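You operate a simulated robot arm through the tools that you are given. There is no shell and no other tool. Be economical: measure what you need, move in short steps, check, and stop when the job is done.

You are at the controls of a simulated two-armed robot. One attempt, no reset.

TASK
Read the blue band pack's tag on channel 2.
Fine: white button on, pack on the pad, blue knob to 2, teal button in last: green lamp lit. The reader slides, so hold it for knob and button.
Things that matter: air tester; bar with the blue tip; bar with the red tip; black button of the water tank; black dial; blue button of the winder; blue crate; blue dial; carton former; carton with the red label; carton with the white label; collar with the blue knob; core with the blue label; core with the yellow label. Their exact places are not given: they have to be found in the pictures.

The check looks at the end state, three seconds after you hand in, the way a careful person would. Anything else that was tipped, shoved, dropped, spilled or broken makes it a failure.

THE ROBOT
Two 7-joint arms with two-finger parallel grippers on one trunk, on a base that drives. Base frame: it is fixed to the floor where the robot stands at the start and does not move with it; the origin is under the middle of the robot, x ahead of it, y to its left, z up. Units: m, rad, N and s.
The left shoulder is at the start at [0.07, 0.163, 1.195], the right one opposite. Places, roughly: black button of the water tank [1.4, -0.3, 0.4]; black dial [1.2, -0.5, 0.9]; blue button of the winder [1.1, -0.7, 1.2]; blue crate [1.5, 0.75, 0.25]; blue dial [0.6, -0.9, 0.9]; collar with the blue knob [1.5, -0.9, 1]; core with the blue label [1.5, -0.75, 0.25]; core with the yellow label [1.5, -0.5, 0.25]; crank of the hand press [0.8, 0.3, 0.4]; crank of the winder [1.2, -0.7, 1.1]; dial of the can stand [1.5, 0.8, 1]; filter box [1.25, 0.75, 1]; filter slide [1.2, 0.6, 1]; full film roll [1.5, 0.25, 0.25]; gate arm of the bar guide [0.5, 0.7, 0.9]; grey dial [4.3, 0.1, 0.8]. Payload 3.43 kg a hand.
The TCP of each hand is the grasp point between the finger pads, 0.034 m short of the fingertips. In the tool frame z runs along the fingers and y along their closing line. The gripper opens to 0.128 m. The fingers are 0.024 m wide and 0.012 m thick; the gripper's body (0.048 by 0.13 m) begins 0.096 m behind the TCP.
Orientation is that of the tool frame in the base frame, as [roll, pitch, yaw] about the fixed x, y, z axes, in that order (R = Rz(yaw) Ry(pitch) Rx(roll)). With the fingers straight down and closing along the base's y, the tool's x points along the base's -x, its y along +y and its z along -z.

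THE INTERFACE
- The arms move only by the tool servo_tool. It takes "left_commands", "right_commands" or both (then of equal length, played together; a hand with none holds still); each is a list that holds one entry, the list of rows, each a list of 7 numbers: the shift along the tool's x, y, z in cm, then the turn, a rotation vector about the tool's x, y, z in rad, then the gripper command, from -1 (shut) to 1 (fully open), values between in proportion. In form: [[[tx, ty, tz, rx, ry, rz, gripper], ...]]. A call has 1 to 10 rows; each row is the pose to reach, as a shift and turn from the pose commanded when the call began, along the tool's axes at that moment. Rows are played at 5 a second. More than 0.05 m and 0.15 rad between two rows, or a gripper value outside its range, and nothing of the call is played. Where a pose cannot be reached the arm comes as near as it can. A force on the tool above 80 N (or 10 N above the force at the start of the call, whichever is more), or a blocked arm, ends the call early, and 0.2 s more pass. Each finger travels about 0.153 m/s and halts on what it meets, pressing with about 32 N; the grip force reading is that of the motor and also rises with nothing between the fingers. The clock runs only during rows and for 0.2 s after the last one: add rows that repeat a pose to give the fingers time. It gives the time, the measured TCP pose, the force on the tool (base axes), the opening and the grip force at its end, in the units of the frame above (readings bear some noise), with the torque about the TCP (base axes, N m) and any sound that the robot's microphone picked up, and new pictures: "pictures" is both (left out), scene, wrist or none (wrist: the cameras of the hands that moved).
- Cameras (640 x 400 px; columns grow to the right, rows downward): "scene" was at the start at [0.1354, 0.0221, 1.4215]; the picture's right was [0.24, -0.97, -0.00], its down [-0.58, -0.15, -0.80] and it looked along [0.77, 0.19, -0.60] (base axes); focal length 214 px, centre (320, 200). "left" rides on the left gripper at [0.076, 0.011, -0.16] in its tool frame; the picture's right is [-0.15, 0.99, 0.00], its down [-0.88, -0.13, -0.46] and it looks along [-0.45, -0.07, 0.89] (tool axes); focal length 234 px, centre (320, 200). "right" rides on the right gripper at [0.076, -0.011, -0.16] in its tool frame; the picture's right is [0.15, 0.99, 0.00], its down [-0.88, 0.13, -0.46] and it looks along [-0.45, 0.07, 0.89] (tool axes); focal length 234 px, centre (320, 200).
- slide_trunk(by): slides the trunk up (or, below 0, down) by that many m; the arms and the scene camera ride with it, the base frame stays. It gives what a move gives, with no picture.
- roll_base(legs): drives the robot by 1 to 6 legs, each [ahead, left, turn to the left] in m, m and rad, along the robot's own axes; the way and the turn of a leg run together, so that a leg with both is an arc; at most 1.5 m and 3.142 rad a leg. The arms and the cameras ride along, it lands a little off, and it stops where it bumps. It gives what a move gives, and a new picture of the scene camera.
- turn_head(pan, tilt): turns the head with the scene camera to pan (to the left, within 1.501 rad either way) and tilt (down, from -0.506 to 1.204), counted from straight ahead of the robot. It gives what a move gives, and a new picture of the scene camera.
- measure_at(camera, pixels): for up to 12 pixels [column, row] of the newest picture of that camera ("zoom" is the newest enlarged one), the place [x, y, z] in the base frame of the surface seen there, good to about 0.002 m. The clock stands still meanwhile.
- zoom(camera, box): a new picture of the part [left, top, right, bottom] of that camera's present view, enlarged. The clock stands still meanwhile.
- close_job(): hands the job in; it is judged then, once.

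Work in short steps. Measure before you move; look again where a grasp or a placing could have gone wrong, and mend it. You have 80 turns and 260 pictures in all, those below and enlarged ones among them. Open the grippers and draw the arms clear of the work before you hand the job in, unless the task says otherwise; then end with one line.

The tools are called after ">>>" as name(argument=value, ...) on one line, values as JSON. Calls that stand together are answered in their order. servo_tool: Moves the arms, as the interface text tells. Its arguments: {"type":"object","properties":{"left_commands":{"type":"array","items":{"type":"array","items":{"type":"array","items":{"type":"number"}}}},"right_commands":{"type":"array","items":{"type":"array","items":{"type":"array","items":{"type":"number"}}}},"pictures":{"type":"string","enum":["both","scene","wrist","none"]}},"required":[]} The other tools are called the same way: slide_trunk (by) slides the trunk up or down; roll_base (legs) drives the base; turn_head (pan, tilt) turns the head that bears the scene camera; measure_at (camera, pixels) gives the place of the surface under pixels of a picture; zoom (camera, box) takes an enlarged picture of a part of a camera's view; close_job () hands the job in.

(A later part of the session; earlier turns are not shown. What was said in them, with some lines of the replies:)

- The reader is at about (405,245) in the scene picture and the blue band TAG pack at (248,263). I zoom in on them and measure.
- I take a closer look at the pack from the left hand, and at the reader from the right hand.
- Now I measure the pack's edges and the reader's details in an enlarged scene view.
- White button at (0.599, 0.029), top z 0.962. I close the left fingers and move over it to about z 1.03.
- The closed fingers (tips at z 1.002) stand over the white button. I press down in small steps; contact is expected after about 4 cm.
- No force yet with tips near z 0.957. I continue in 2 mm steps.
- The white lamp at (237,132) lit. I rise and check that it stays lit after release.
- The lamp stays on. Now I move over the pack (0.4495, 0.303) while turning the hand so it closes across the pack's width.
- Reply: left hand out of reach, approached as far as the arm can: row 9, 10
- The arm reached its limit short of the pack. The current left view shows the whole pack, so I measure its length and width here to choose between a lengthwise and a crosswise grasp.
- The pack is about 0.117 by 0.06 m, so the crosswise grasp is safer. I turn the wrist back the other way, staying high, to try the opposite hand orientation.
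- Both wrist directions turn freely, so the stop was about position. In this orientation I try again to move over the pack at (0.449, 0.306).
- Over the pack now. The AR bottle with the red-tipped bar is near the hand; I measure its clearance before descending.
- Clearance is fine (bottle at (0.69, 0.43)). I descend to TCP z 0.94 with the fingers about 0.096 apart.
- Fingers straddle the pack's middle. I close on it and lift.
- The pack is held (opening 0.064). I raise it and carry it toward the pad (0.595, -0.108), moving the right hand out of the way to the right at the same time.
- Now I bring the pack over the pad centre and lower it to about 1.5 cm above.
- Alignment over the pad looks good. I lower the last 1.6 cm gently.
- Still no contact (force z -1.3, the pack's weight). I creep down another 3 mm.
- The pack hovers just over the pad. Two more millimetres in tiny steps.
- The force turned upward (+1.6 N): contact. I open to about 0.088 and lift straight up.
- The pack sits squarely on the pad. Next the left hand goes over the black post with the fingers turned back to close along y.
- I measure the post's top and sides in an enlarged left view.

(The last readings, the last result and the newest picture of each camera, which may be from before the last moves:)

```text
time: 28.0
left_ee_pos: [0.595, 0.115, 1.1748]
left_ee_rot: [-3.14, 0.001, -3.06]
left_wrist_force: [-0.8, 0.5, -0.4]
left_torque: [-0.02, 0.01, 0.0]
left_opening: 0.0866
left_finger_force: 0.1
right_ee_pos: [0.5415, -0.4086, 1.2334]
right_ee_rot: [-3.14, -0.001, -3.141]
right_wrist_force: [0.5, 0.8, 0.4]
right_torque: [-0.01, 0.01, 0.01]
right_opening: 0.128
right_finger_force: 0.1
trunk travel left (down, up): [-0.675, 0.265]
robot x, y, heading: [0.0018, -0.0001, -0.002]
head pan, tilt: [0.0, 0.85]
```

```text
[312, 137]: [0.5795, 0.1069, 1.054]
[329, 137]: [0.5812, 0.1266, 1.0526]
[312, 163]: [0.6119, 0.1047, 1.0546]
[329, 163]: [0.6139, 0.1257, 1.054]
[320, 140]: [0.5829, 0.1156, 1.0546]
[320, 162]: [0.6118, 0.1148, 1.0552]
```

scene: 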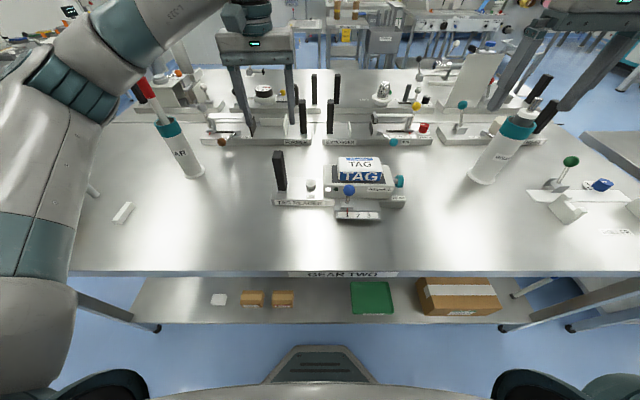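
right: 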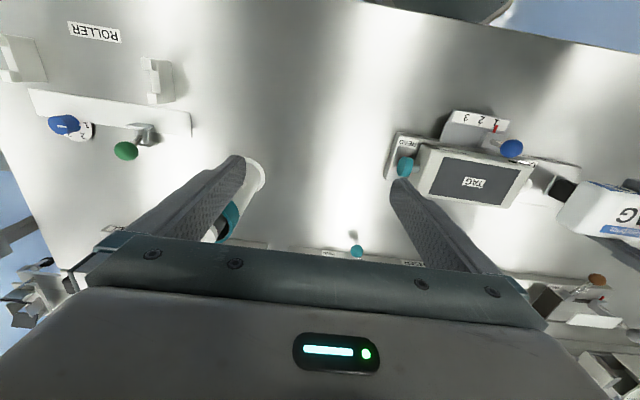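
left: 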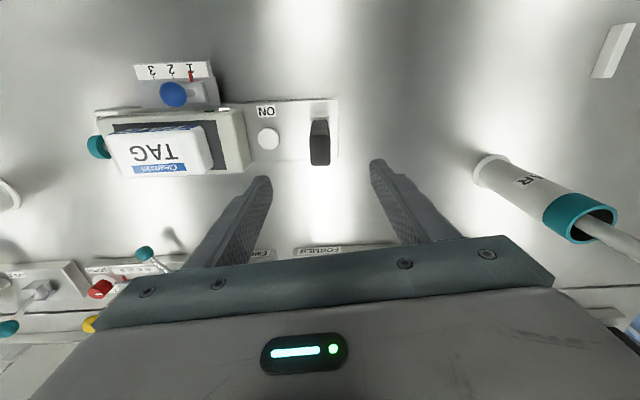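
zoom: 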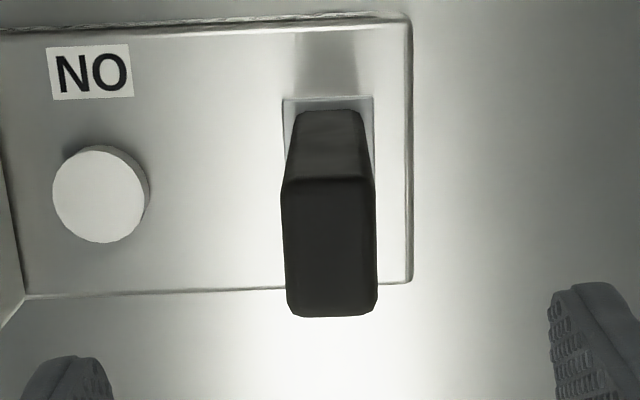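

Post centre is (0.597, 0.1155), top z 1.055. I lower the left hand around it to TCP z 1.03 and grip it.

>>> servo_tool(left_commands=[[[-0.2, 0, 4, 0, 0, 0.081, 0.35], [-0.2, 0, 8, 0, 0, 0.081, 0.35], [-0.2, 0, 12, 0, 0, 0.081, 0.35], [-0.2, 0, 14.5, 0, 0, 0.081, 0.35], [-0.2, 0, 14.5, 0, 0, 0.081, 0.0], [-0.2, 0, 14.5, 0, 0, 0.081, -0.4], [-0.2, 0, 14.5, 0, 0, 0.081, -0.8], [-0.2, 0, 14.5, 0, 0, 0.081, -1], [-0.2, 0, 14.5, 0, 0, 0.081, -1]]])

```text
time: 30.0
left_ee_pos: [0.5968, 0.1139, 1.0297]
left_ee_rot: [-3.141, -0.001, 3.141]
left_wrist_force: [-1.4, 1.5, 0.4]
left_torque: [0.03, -0.19, -0.96]
left_opening: 0.0263
left_finger_force: 31.9
right_ee_pos: [0.5434, -0.4091, 1.234]
right_ee_rot: [-3.14, -0.001, -3.14]
right_wrist_force: [-0.3, 0.5, -0.7]
right_torque: [-0.01, 0.0, -0.01]
right_opening: 0.128
right_finger_force: 0.0
trunk travel left (down, up): [-0.675, 0.265]
robot x, y, heading: [0.0002, -0.0043, 0.004]
head pan, tilt: [0.0, 0.85]
```

scene: 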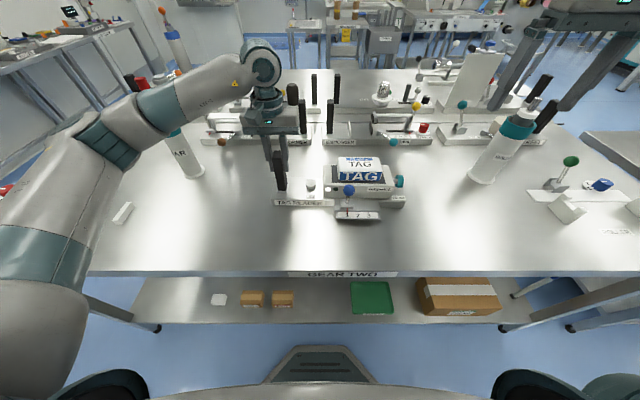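
left: 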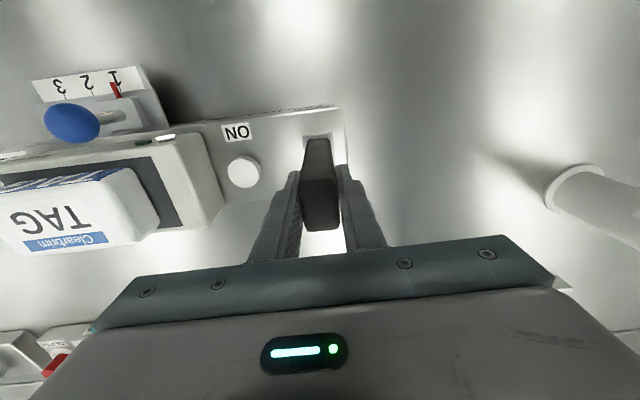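

The post is gripped. Now the right hand moves over the blue knob at about (0.519, -0.074) and stops above it.

>>> servo_tool(right_commands=[[[0.3, 4.8, 0, 0, 0, 0, 0.5], [0.7, 9.6, 0, 0, 0, 0, 0.1], [1.1, 14.4, 0, 0, 0, 0, 0.1], [1.5, 19.2, 0, 0, 0, 0, 0.1], [1.9, 24, 0, 0, 0, 0, 0.1], [2.3, 28.8, 0, 0, 0, 0, 0.1], [2.44, 33.5, 0, 0, 0, 0, 0.1], [2.44, 33.5, 4.5, 0, 0, 0, 0.1], [2.44, 33.5, 9, 0, 0, 0, 0.1], [2.44, 33.5, 13, 0, 0, 0, 0.1]]])

```text
time: 32.2
left_ee_pos: [0.5981, 0.1159, 1.0296]
left_ee_rot: [-3.141, 0.001, -3.14]
left_wrist_force: [2.8, -0.7, -0.6]
left_torque: [0.5, 0.29, -0.29]
left_opening: 0.0259
left_finger_force: 32.0
right_ee_pos: [0.5183, -0.0727, 1.1045]
right_ee_rot: [-3.141, -0.001, -3.14]
right_wrist_force: [0.3, -0.7, -0.2]
right_torque: [-0.01, 0.0, -0.01]
right_opening: 0.07
right_finger_force: 0.0
trunk travel left (down, up): [-0.675, 0.265]
robot x, y, heading: [0.0015, -0.0031, 0.002]
head pan, tilt: [0.0, 0.85]
```

scene: 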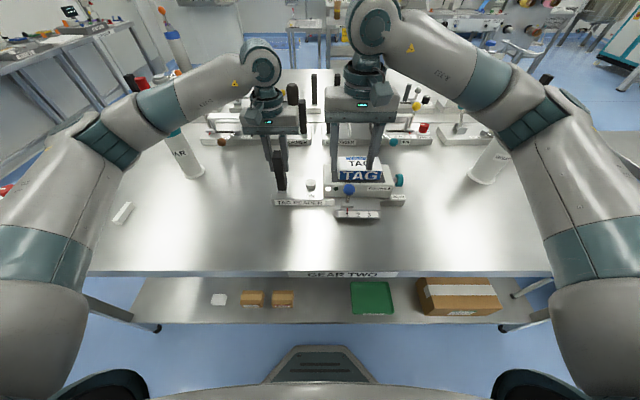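
right: 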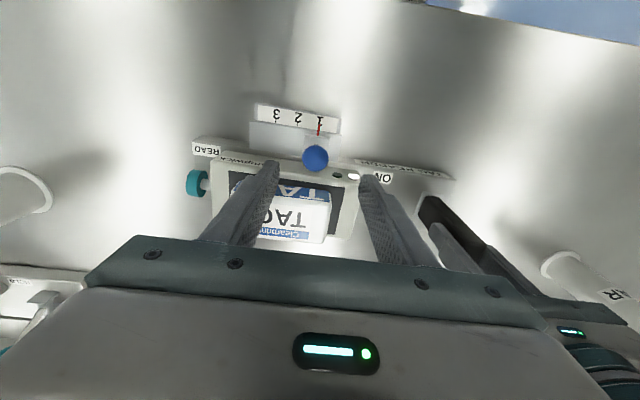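

The knob appears at (315,157) in the right view. I measure it and the surrounding parts before going down.

>>> measure_at(camera="right", pixels=[[315, 157], [304, 158], [327, 158], [315, 147], [315, 168], [318, 130], [318, 120], [297, 117], [200, 165], [275, 117]])

>>> zoom(camera="right", box=[230, 90, 390, 190])

```text
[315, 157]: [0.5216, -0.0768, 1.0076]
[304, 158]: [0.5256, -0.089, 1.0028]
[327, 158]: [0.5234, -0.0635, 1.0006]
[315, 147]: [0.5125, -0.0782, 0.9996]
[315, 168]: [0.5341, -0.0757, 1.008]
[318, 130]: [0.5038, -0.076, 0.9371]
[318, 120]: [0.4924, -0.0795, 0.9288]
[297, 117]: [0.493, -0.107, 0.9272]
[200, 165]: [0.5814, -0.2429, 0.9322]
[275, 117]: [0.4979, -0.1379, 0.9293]
```

```text
4.00 times, centred on (310, 140) of right
```

zoom: 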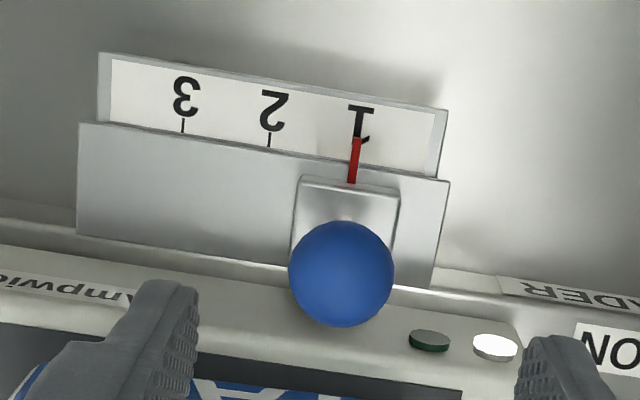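

Knob centre is about (0.523, -0.0765, 0.997). I go down around it to z 0.998 and close the fingers.

>>> servo_tool(right_commands=[[[-0.4, -0.4, 4, 0, 0, 0, 0.1], [-0.4, -0.4, 7.5, 0, 0, 0, 0.1], [-0.4, -0.4, 10.6, 0, 0, 0, 0.1], [-0.4, -0.4, 10.6, 0, 0, 0, 0.1]]])

```text
time: 33.2
left_ee_pos: [0.5962, 0.1143, 1.0299]
left_ee_rot: [-3.141, -0.001, 3.142]
left_wrist_force: [-1.1, 1.3, -1.1]
left_torque: [0.14, -0.05, -0.8]
left_opening: 0.0263
left_finger_force: 31.7
right_ee_pos: [0.5221, -0.0781, 0.9978]
right_ee_rot: [3.141, 0.001, 3.141]
right_wrist_force: [-0.6, 0.2, -0.6]
right_torque: [0.0, 0.0, -0.01]
right_opening: 0.0703
right_finger_force: 0.0
trunk travel left (down, up): [-0.675, 0.265]
robot x, y, heading: [-0.0017, -0.0039, -0.001]
head pan, tilt: [0.0, 0.85]
```

scene: 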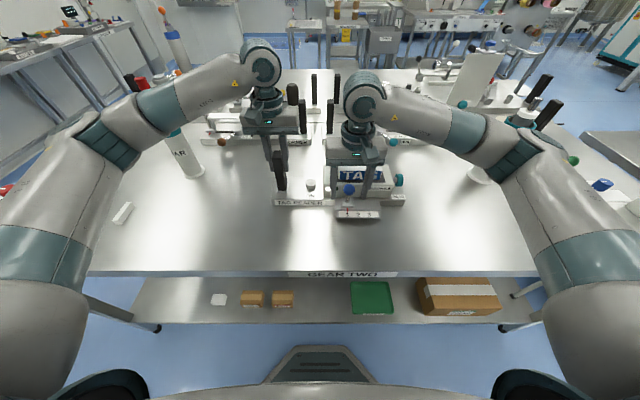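
right: 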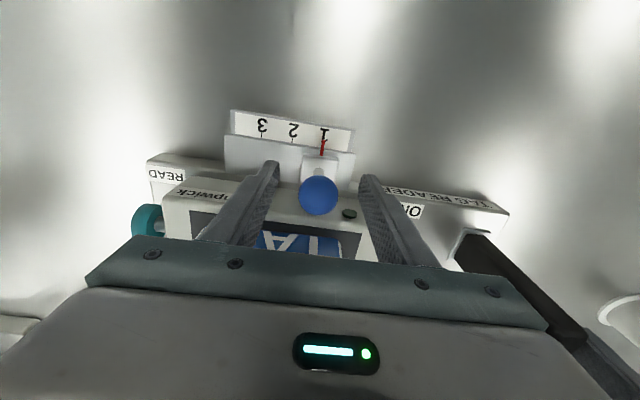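

The knob sits between the fingers at (318,195). I close on it.

>>> servo_tool(right_commands=[[[0, 0, 0, 0, 0, 0, -0.3], [0, 0, 0, 0, 0, 0, -0.7], [0, 0, 0, 0, 0, 0, -1], [0, 0, 0, 0, 0, 0, -1]]], pictures="wrist")

>>> zoom(camera="right", box=[220, 100, 380, 220])

```text
time: 34.2
left_ee_pos: [0.5971, 0.1144, 1.0297]
left_ee_rot: [-3.142, 0.0, -3.139]
left_wrist_force: [-1.8, 5.9, -0.2]
left_torque: [-0.19, -0.13, -0.82]
left_opening: 0.0262
left_finger_force: 32.0
right_ee_pos: [0.5225, -0.0771, 0.9986]
right_ee_rot: [3.141, 0.001, -3.14]
right_wrist_force: [-0.3, -6.3, -0.2]
right_torque: [-0.04, -0.01, -0.03]
right_opening: 0.0312
right_finger_force: 32.3
trunk travel left (down, up): [-0.675, 0.265]
robot x, y, heading: [0.0025, -0.0004, -0.001]
head pan, tilt: [0.0, 0.85]
```

right: 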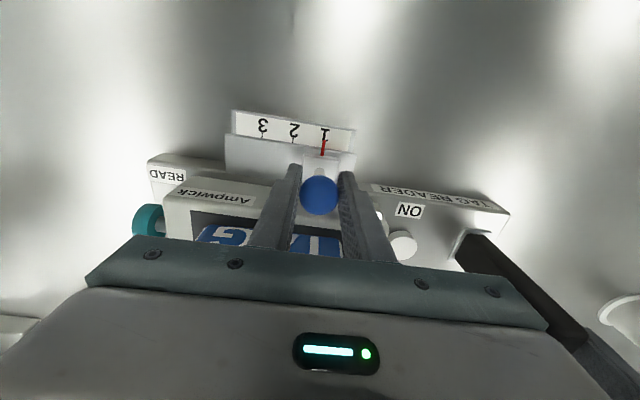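

```text
3.33 times, centred on (300, 160) of right
```

zoom: 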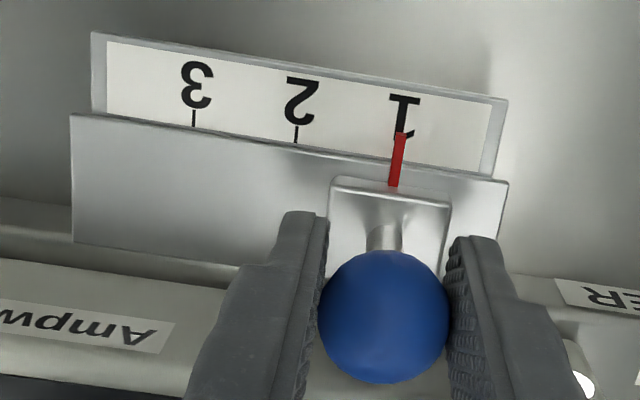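

The knob is gripped (0.031). I slide it 3 cm along -y toward "2" in small steps.

>>> servo_tool(right_commands=[[[0, -0.6, 0, 0, 0, 0, -1], [0, -1.2, 0, 0, 0, 0, -1], [0, -1.8, 0, 0, 0, 0, -1], [0, -2.4, 0, 0, 0, 0, -1], [0, -3.0, 0, 0, 0, 0, -1], [0, -3.0, 0, 0, 0, 0, -1]]], pictures="wrist")

>>> zoom(camera="right", box=[220, 100, 380, 220])

```text
time: 35.6
left_ee_pos: [0.5972, 0.1132, 1.0295]
left_ee_rot: [-3.141, 0.0, 3.141]
left_wrist_force: [-3.6, -8.9, 0.1]
left_torque: [-0.28, -0.19, -0.78]
left_opening: 0.026
left_finger_force: 32.5
right_ee_pos: [0.5229, -0.1074, 0.9971]
right_ee_rot: [-3.14, 0.002, -3.141]
right_wrist_force: [2.9, 6.0, 0.0]
right_torque: [0.11, 0.0, 0.14]
right_opening: 0.0311
right_finger_force: 32.2
trunk travel left (down, up): [-0.675, 0.265]
robot x, y, heading: [-0.0011, 0.0018, -0.004]
head pan, tilt: [0.0, 0.85]
```

right: 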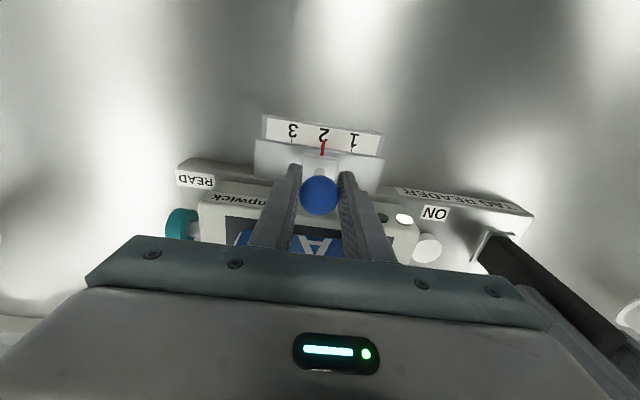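

```text
3.33 times, centred on (300, 160) of right
```

zoom: 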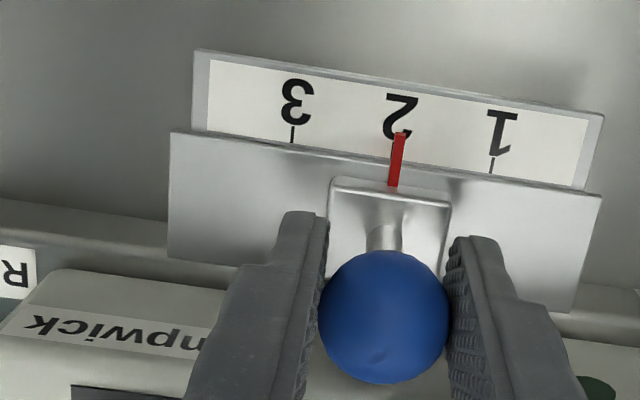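

The pointer is on 2 but roughly 1.5 mm short of its tick (midpoint of ticks 1 and 3 at column 392, pointer at 398). I nudge 1.5 mm more, then let go.

>>> servo_tool(right_commands=[[[0, -0.15, 0, 0, 0, 0, -1], [0, -0.15, 0, 0, 0, 0, -1]]], pictures="none")

>>> servo_tool(right_commands=[[[0, 0, 0, 0, 0, 0, -0.5], [0, 0, 0, 0, 0, 0, 0.0], [0, 0, 0, 0, 0, 0, 0.0], [0, 0, 0, 0, 0, 0, 0.0]]], pictures="wrist")

>>> zoom(camera="right", box=[220, 100, 380, 220])

```text
time: 36.2
left_ee_pos: [0.5967, 0.115, 1.0298]
left_ee_rot: [-3.141, 0.0, -3.141]
left_wrist_force: [-4.8, -9.3, -0.3]
left_torque: [-0.32, -0.34, -0.87]
left_opening: 0.0261
left_finger_force: 32.1
right_ee_pos: [0.5228, -0.1094, 0.9984]
right_ee_rot: [-3.141, 0.0, 3.141]
right_wrist_force: [4.0, 5.6, 0.0]
right_torque: [0.11, 0.06, 0.05]
right_opening: 0.0313
right_finger_force: 32.3
trunk travel left (down, up): [-0.675, 0.265]
robot x, y, heading: [0.0026, 0.0001, 0.001]
head pan, tilt: [0.0, 0.85]
```

```text
time: 37.2
left_ee_pos: [0.5981, 0.1146, 1.0296]
left_ee_rot: [3.14, 0.0, -3.139]
left_wrist_force: [-0.1, 0.1, 0.1]
left_torque: [0.06, 0.08, -0.57]
left_opening: 0.0261
left_finger_force: 32.3
right_ee_pos: [0.5227, -0.1082, 0.9978]
right_ee_rot: [3.141, -0.001, -3.141]
right_wrist_force: [-1.6, -0.4, 0.1]
right_torque: [0.0, 0.01, 0.02]
right_opening: 0.0639
right_finger_force: 0.0
trunk travel left (down, up): [-0.675, 0.265]
robot x, y, heading: [-0.0006, -0.0002, -0.004]
head pan, tilt: [0.0, 0.85]
```

right: 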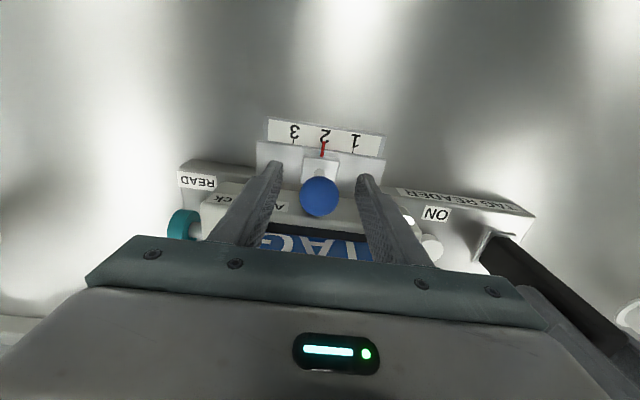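

```text
3.33 times, centred on (300, 160) of right
```

zoom: 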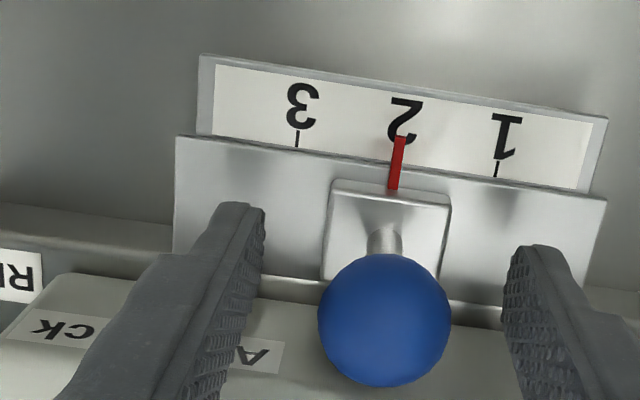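

Pointer now within a pixel or two of the 2 tick. I lift the right hand clear and move it to the right of the reader, closed, then measure the teal button.

>>> servo_tool(right_commands=[[[0, 0, -4, 0, 0, 0, 0], [0, 0, -8, 0, 0, 0, 0], [0, 0, -11, 0, 0, 0, 0], [-1, -4.5, -11, 0, 0, 0, -0.5], [-2.5, -9, -11, 0, 0, 0, -1], [-4.5, -13.5, -11, 0, 0, 0, -1], [-6, -17.5, -11, 0, 0, 0, -1], [-6.2, -20, -11, 0, 0, 0, -1], [-6.2, -20, -11, 0, 0, 0, -1]]])

>>> zoom(camera="scene", box=[265, 135, 425, 235])

```text
time: 39.2
left_ee_pos: [0.5971, 0.1142, 1.03]
left_ee_rot: [3.141, 0.0, -3.14]
left_wrist_force: [-0.7, 0.9, 0.1]
left_torque: [0.06, -0.15, 0.14]
left_opening: 0.0258
left_finger_force: 32.2
right_ee_pos: [0.5845, -0.3088, 1.1094]
right_ee_rot: [3.141, -0.001, -3.141]
right_wrist_force: [-0.4, 0.1, -0.5]
right_torque: [-0.04, 0.0, -0.01]
right_opening: 0.0
right_finger_force: 32.1
trunk travel left (down, up): [-0.675, 0.265]
robot x, y, heading: [-0.0049, 0.0003, -0.001]
head pan, tilt: [0.0, 0.85]
```

scene: 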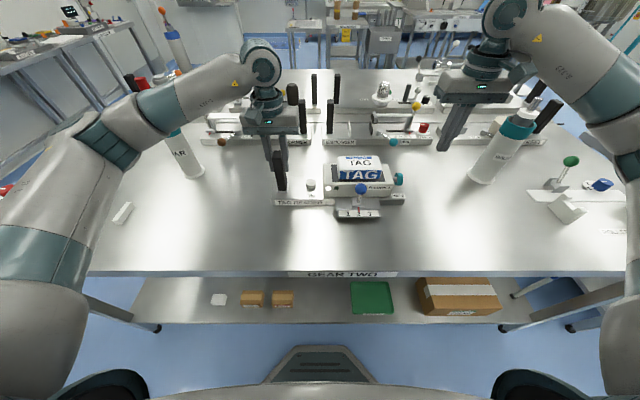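
right: 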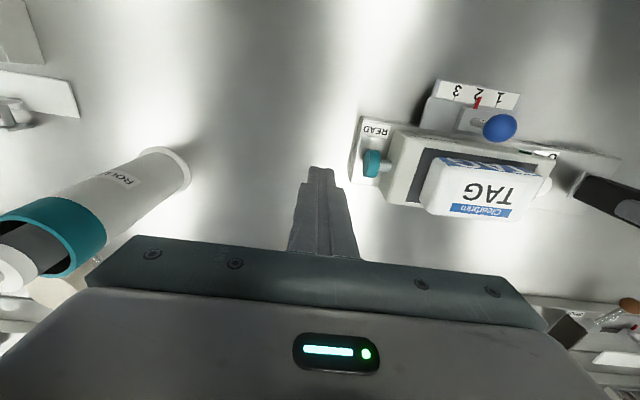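

```text
4.00 times, centred on (345, 185) of scene
```

zoom: 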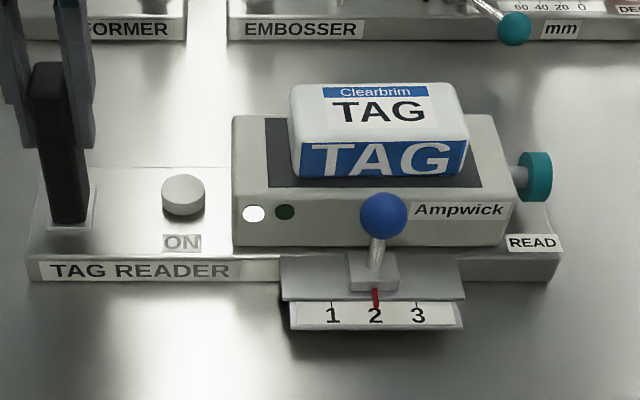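

I measure the teal button and the neighbouring bottle in the right view.

>>> measure_at(camera="right", pixels=[[370, 152], [378, 153], [371, 163], [371, 173], [366, 163], [364, 170], [388, 165], [165, 170], [60, 235], [378, 180], [366, 140]])

>>> measure_at(camera="zoom", pixels=[[537, 155], [546, 177], [538, 200], [530, 178], [515, 178]])

```text
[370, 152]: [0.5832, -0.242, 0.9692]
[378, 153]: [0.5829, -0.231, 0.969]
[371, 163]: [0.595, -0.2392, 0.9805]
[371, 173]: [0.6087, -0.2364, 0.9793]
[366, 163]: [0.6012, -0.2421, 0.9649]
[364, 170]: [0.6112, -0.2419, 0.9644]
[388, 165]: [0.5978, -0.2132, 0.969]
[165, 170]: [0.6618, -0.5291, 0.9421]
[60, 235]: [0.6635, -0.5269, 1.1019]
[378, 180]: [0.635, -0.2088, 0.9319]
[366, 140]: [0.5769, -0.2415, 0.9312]
```

```text
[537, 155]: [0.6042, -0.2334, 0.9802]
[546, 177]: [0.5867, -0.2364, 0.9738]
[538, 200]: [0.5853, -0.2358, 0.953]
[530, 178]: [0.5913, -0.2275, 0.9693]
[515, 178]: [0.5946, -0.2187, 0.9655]
```

Teal button: centre (0.596, -0.242 face, 0.966), travel along +y. I lower the closed fingers beside it, then push +y in small steps, watching the force.

>>> servo_tool(right_commands=[[[-0.6, 0, 4, 0, 0, 0, -1], [-1.15, 0, 8, 0, 0, 0, -1], [-1.15, 0, 12, 0, 0, 0, -1], [-1.15, 3, 12.1, 0, 0, 0, -1], [-1.15, 4.5, 12.1, 0, 0, 0, -1], [-1.15, 4.5, 12.1, 0, 0, 0, -1]]])

```text
time: 40.6
left_ee_pos: [0.5968, 0.114, 1.0298]
left_ee_rot: [-3.141, -0.001, 3.141]
left_wrist_force: [-0.1, 0.3, 0.2]
left_torque: [0.02, 0.08, -0.47]
left_opening: 0.026
left_finger_force: 32.3
right_ee_pos: [0.5965, -0.2629, 0.9862]
right_ee_rot: [-3.141, -0.001, 3.141]
right_wrist_force: [-0.1, -0.1, -0.3]
right_torque: [-0.01, 0.01, 0.02]
right_opening: 0.0002
right_finger_force: 32.1
trunk travel left (down, up): [-0.675, 0.265]
robot x, y, heading: [0.0021, -0.0009, -0.001]
head pan, tilt: [0.0, 0.85]
```

scene: 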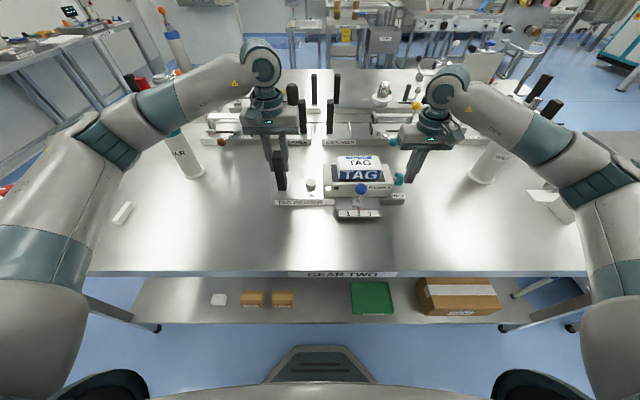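
right: 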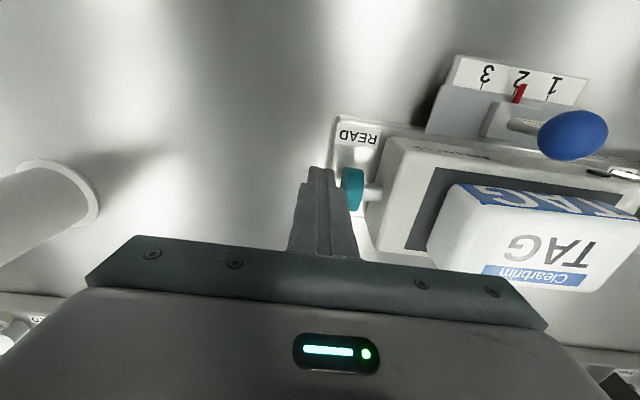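

The fingers stand just beside the button at (350,188). I push +y gradually.

>>> servo_tool(right_commands=[[[0, 0.6, 0, 0, 0, 0, -1], [0, 1.0, 0, 0, 0, 0, -1], [0, 1.2, 0, 0, 0, 0, -1], [0, 1.4, 0, 0, 0, 0, -1], [0, 1.6, 0, 0, 0, 0, -1], [0, 1.6, 0, 0, 0, 0, -1]]], pictures="none")

>>> zoom(camera="scene", box=[265, 135, 425, 235])

```text
time: 42.0
left_ee_pos: [0.5985, 0.114, 1.0293]
left_ee_rot: [3.139, -0.001, -3.137]
left_wrist_force: [-1.0, 4.5, 0.1]
left_torque: [-0.17, -0.09, -0.44]
left_opening: 0.0259
left_finger_force: 32.1
right_ee_pos: [0.5945, -0.249, 0.987]
right_ee_rot: [-3.141, 0.0, 3.141]
right_wrist_force: [1.7, -6.9, 0.6]
right_torque: [-0.14, -0.02, -0.06]
right_opening: 0.0
right_finger_force: 32.2
trunk travel left (down, up): [-0.675, 0.265]
robot x, y, heading: [0.0027, 0.0026, -0.001]
head pan, tilt: [0.0, 0.85]
```

```text
4.00 times, centred on (345, 185) of scene
```

zoom: 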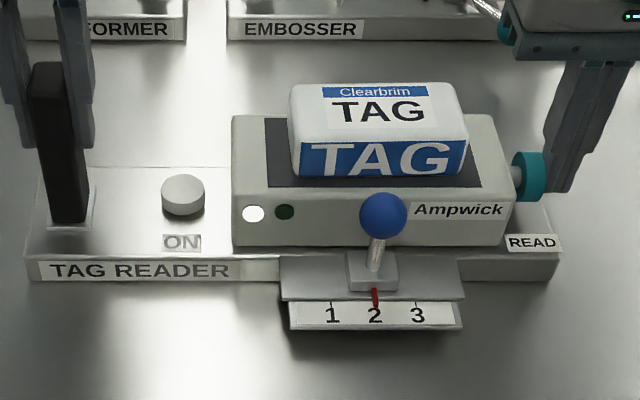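

Contact at -6.9 N, no green lamp yet. I push a further 7 mm in small steps.

>>> servo_tool(right_commands=[[[0, 0.2, 0, 0, 0, 0, -1], [0, 0.4, 0, 0, 0, 0, -1], [0, 0.55, 0, 0, 0, 0, -1], [0, 0.7, 0, 0, 0, 0, -1], [0, 0.7, 0, 0, 0, 0, -1]]], pictures="none")

>>> zoom(camera="scene", box=[265, 135, 425, 235])

```text
time: 43.2
left_ee_pos: [0.5968, 0.1146, 1.0294]
left_ee_rot: [3.141, -0.002, -3.141]
left_wrist_force: [-0.1, 4.4, 0.2]
left_torque: [0.32, 0.23, -0.2]
left_opening: 0.026
left_finger_force: 31.8
right_ee_pos: [0.5956, -0.2412, 0.987]
right_ee_rot: [-3.14, 0.0, 3.14]
right_wrist_force: [-0.3, -5.8, 2.5]
right_torque: [-0.1, -0.02, 0.03]
right_opening: 0.0
right_finger_force: 31.9
trunk travel left (down, up): [-0.675, 0.265]
robot x, y, heading: [-0.0027, 0.0007, -0.001]
head pan, tilt: [0.0, 0.85]
```

```text
4.00 times, centred on (345, 185) of scene
```

zoom: 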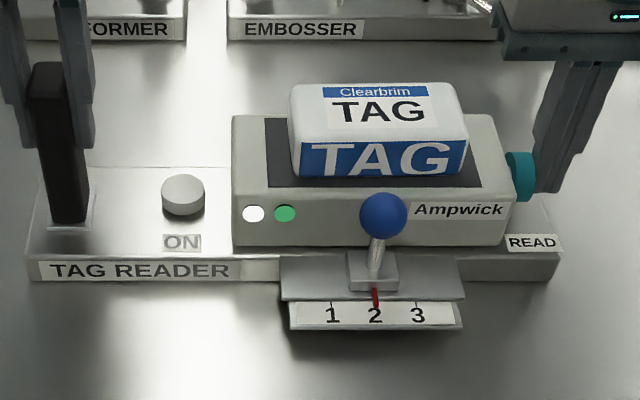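

The green lamp is lit. I withdraw the right hand along -y and up, then check whether the lamp holds.

>>> servo_tool(right_commands=[[[0, -1.5, 0, 0, 0, 0, -1], [0, -5, 0, 0, 0, 0, -1], [0, -6.5, -4, 0, 0, 0, -1], [0, -6.5, -8.5, 0, 0, 0, -1], [0, -6.5, -13, 0, 0, 0, -1], [0, -6.5, -17, 0, 0, 0, -0.3], [0, -6.5, -20, 0, 0, 0, 0.5]]], pictures="none")

>>> zoom(camera="scene", box=[265, 135, 425, 235])

```text
time: 44.8
left_ee_pos: [0.5965, 0.114, 1.03]
left_ee_rot: [-3.14, -0.001, -3.139]
left_wrist_force: [-2.2, -0.8, 0.1]
left_torque: [-0.24, -0.17, -0.02]
left_opening: 0.026
left_finger_force: 31.6
right_ee_pos: [0.5957, -0.3071, 1.1874]
right_ee_rot: [-3.141, 0.0, -3.142]
right_wrist_force: [0.2, 0.8, -0.3]
right_torque: [0.01, -0.02, 0.0]
right_opening: 0.0961
right_finger_force: 0.0
trunk travel left (down, up): [-0.675, 0.265]
robot x, y, heading: [0.0008, 0.0023, -0.003]
head pan, tilt: [0.0, 0.85]
```

```text
4.00 times, centred on (345, 185) of scene
```

zoom: 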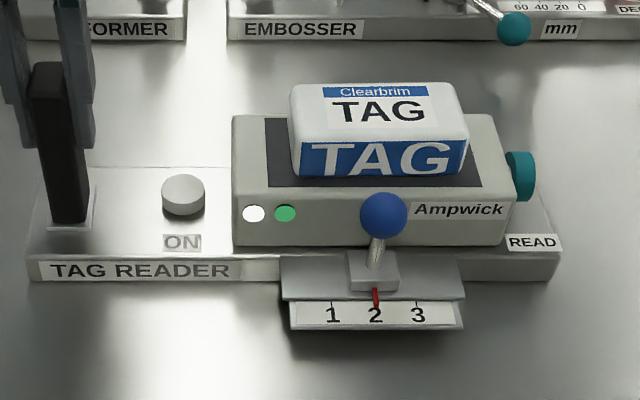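

The button stays in and the green lamp stays lit. I release the post and raise the left hand.

>>> servo_tool(left_commands=[[[0, 0, 0, 0, 0, 0, -0.3], [0, 0, 0, 0, 0, 0, 0.35], [0, 0, 0, 0, 0, 0, 0.35], [0, 0, -4, 0, 0, 0, 0.35], [0, 0, -8, 0, 0, 0, 0.35], [0, 0, -12, 0, 0, 0, 0.35], [0, 0, -16, 0, 0, 0, 0.35], [0, 0, -19, 0, 0, 0, 0.5]]])

>>> zoom(camera="scene", box=[265, 135, 425, 235])

```text
time: 46.6
left_ee_pos: [0.5968, 0.115, 1.2187]
left_ee_rot: [3.141, 0.001, -3.141]
left_wrist_force: [0.6, 0.0, -0.3]
left_torque: [-0.01, 0.02, -0.03]
left_opening: 0.0959
left_finger_force: 0.1
right_ee_pos: [0.5952, -0.3072, 1.1869]
right_ee_rot: [-3.141, 0.0, -3.14]
right_wrist_force: [-0.5, -0.8, 1.0]
right_torque: [0.01, -0.05, -0.01]
right_opening: 0.0961
right_finger_force: 0.0
trunk travel left (down, up): [-0.675, 0.265]
robot x, y, heading: [0.0025, 0.0002, -0.0]
head pan, tilt: [0.0, 0.85]
```

scene: 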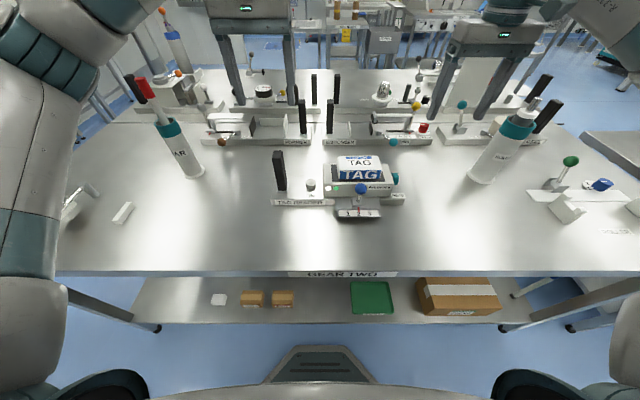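
left: 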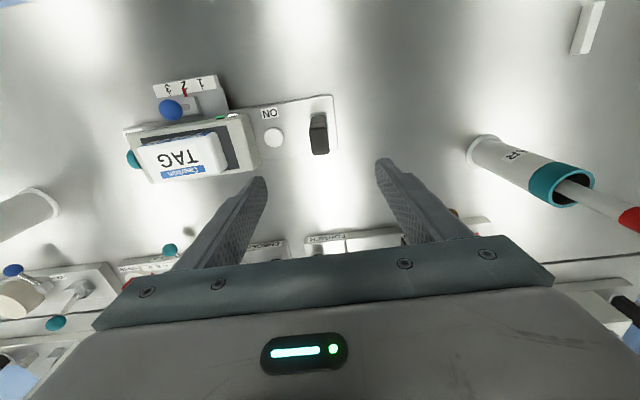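

```text
4.00 times, centred on (345, 185) of scene
```

zoom: 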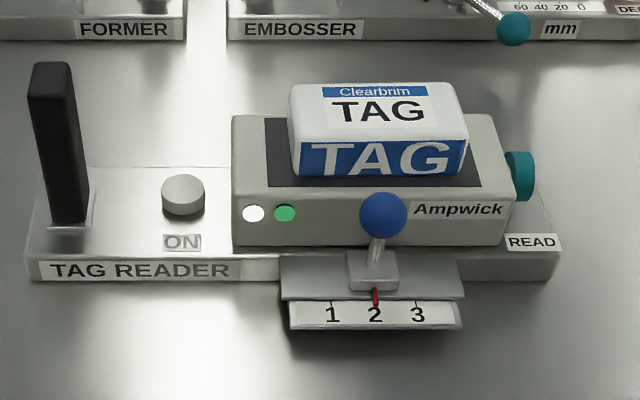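

Both lamps are lit, the pointer is on 2, the pack is on the pad, and both hands are open and clear. I hand in.

>>> close_job()

```text
The job is handed in.
```

The blue band pack's tag is read on channel 2: the white button is on, the pack is on the pad, the knob is at 2, the teal button is in and the green lamp is lit.
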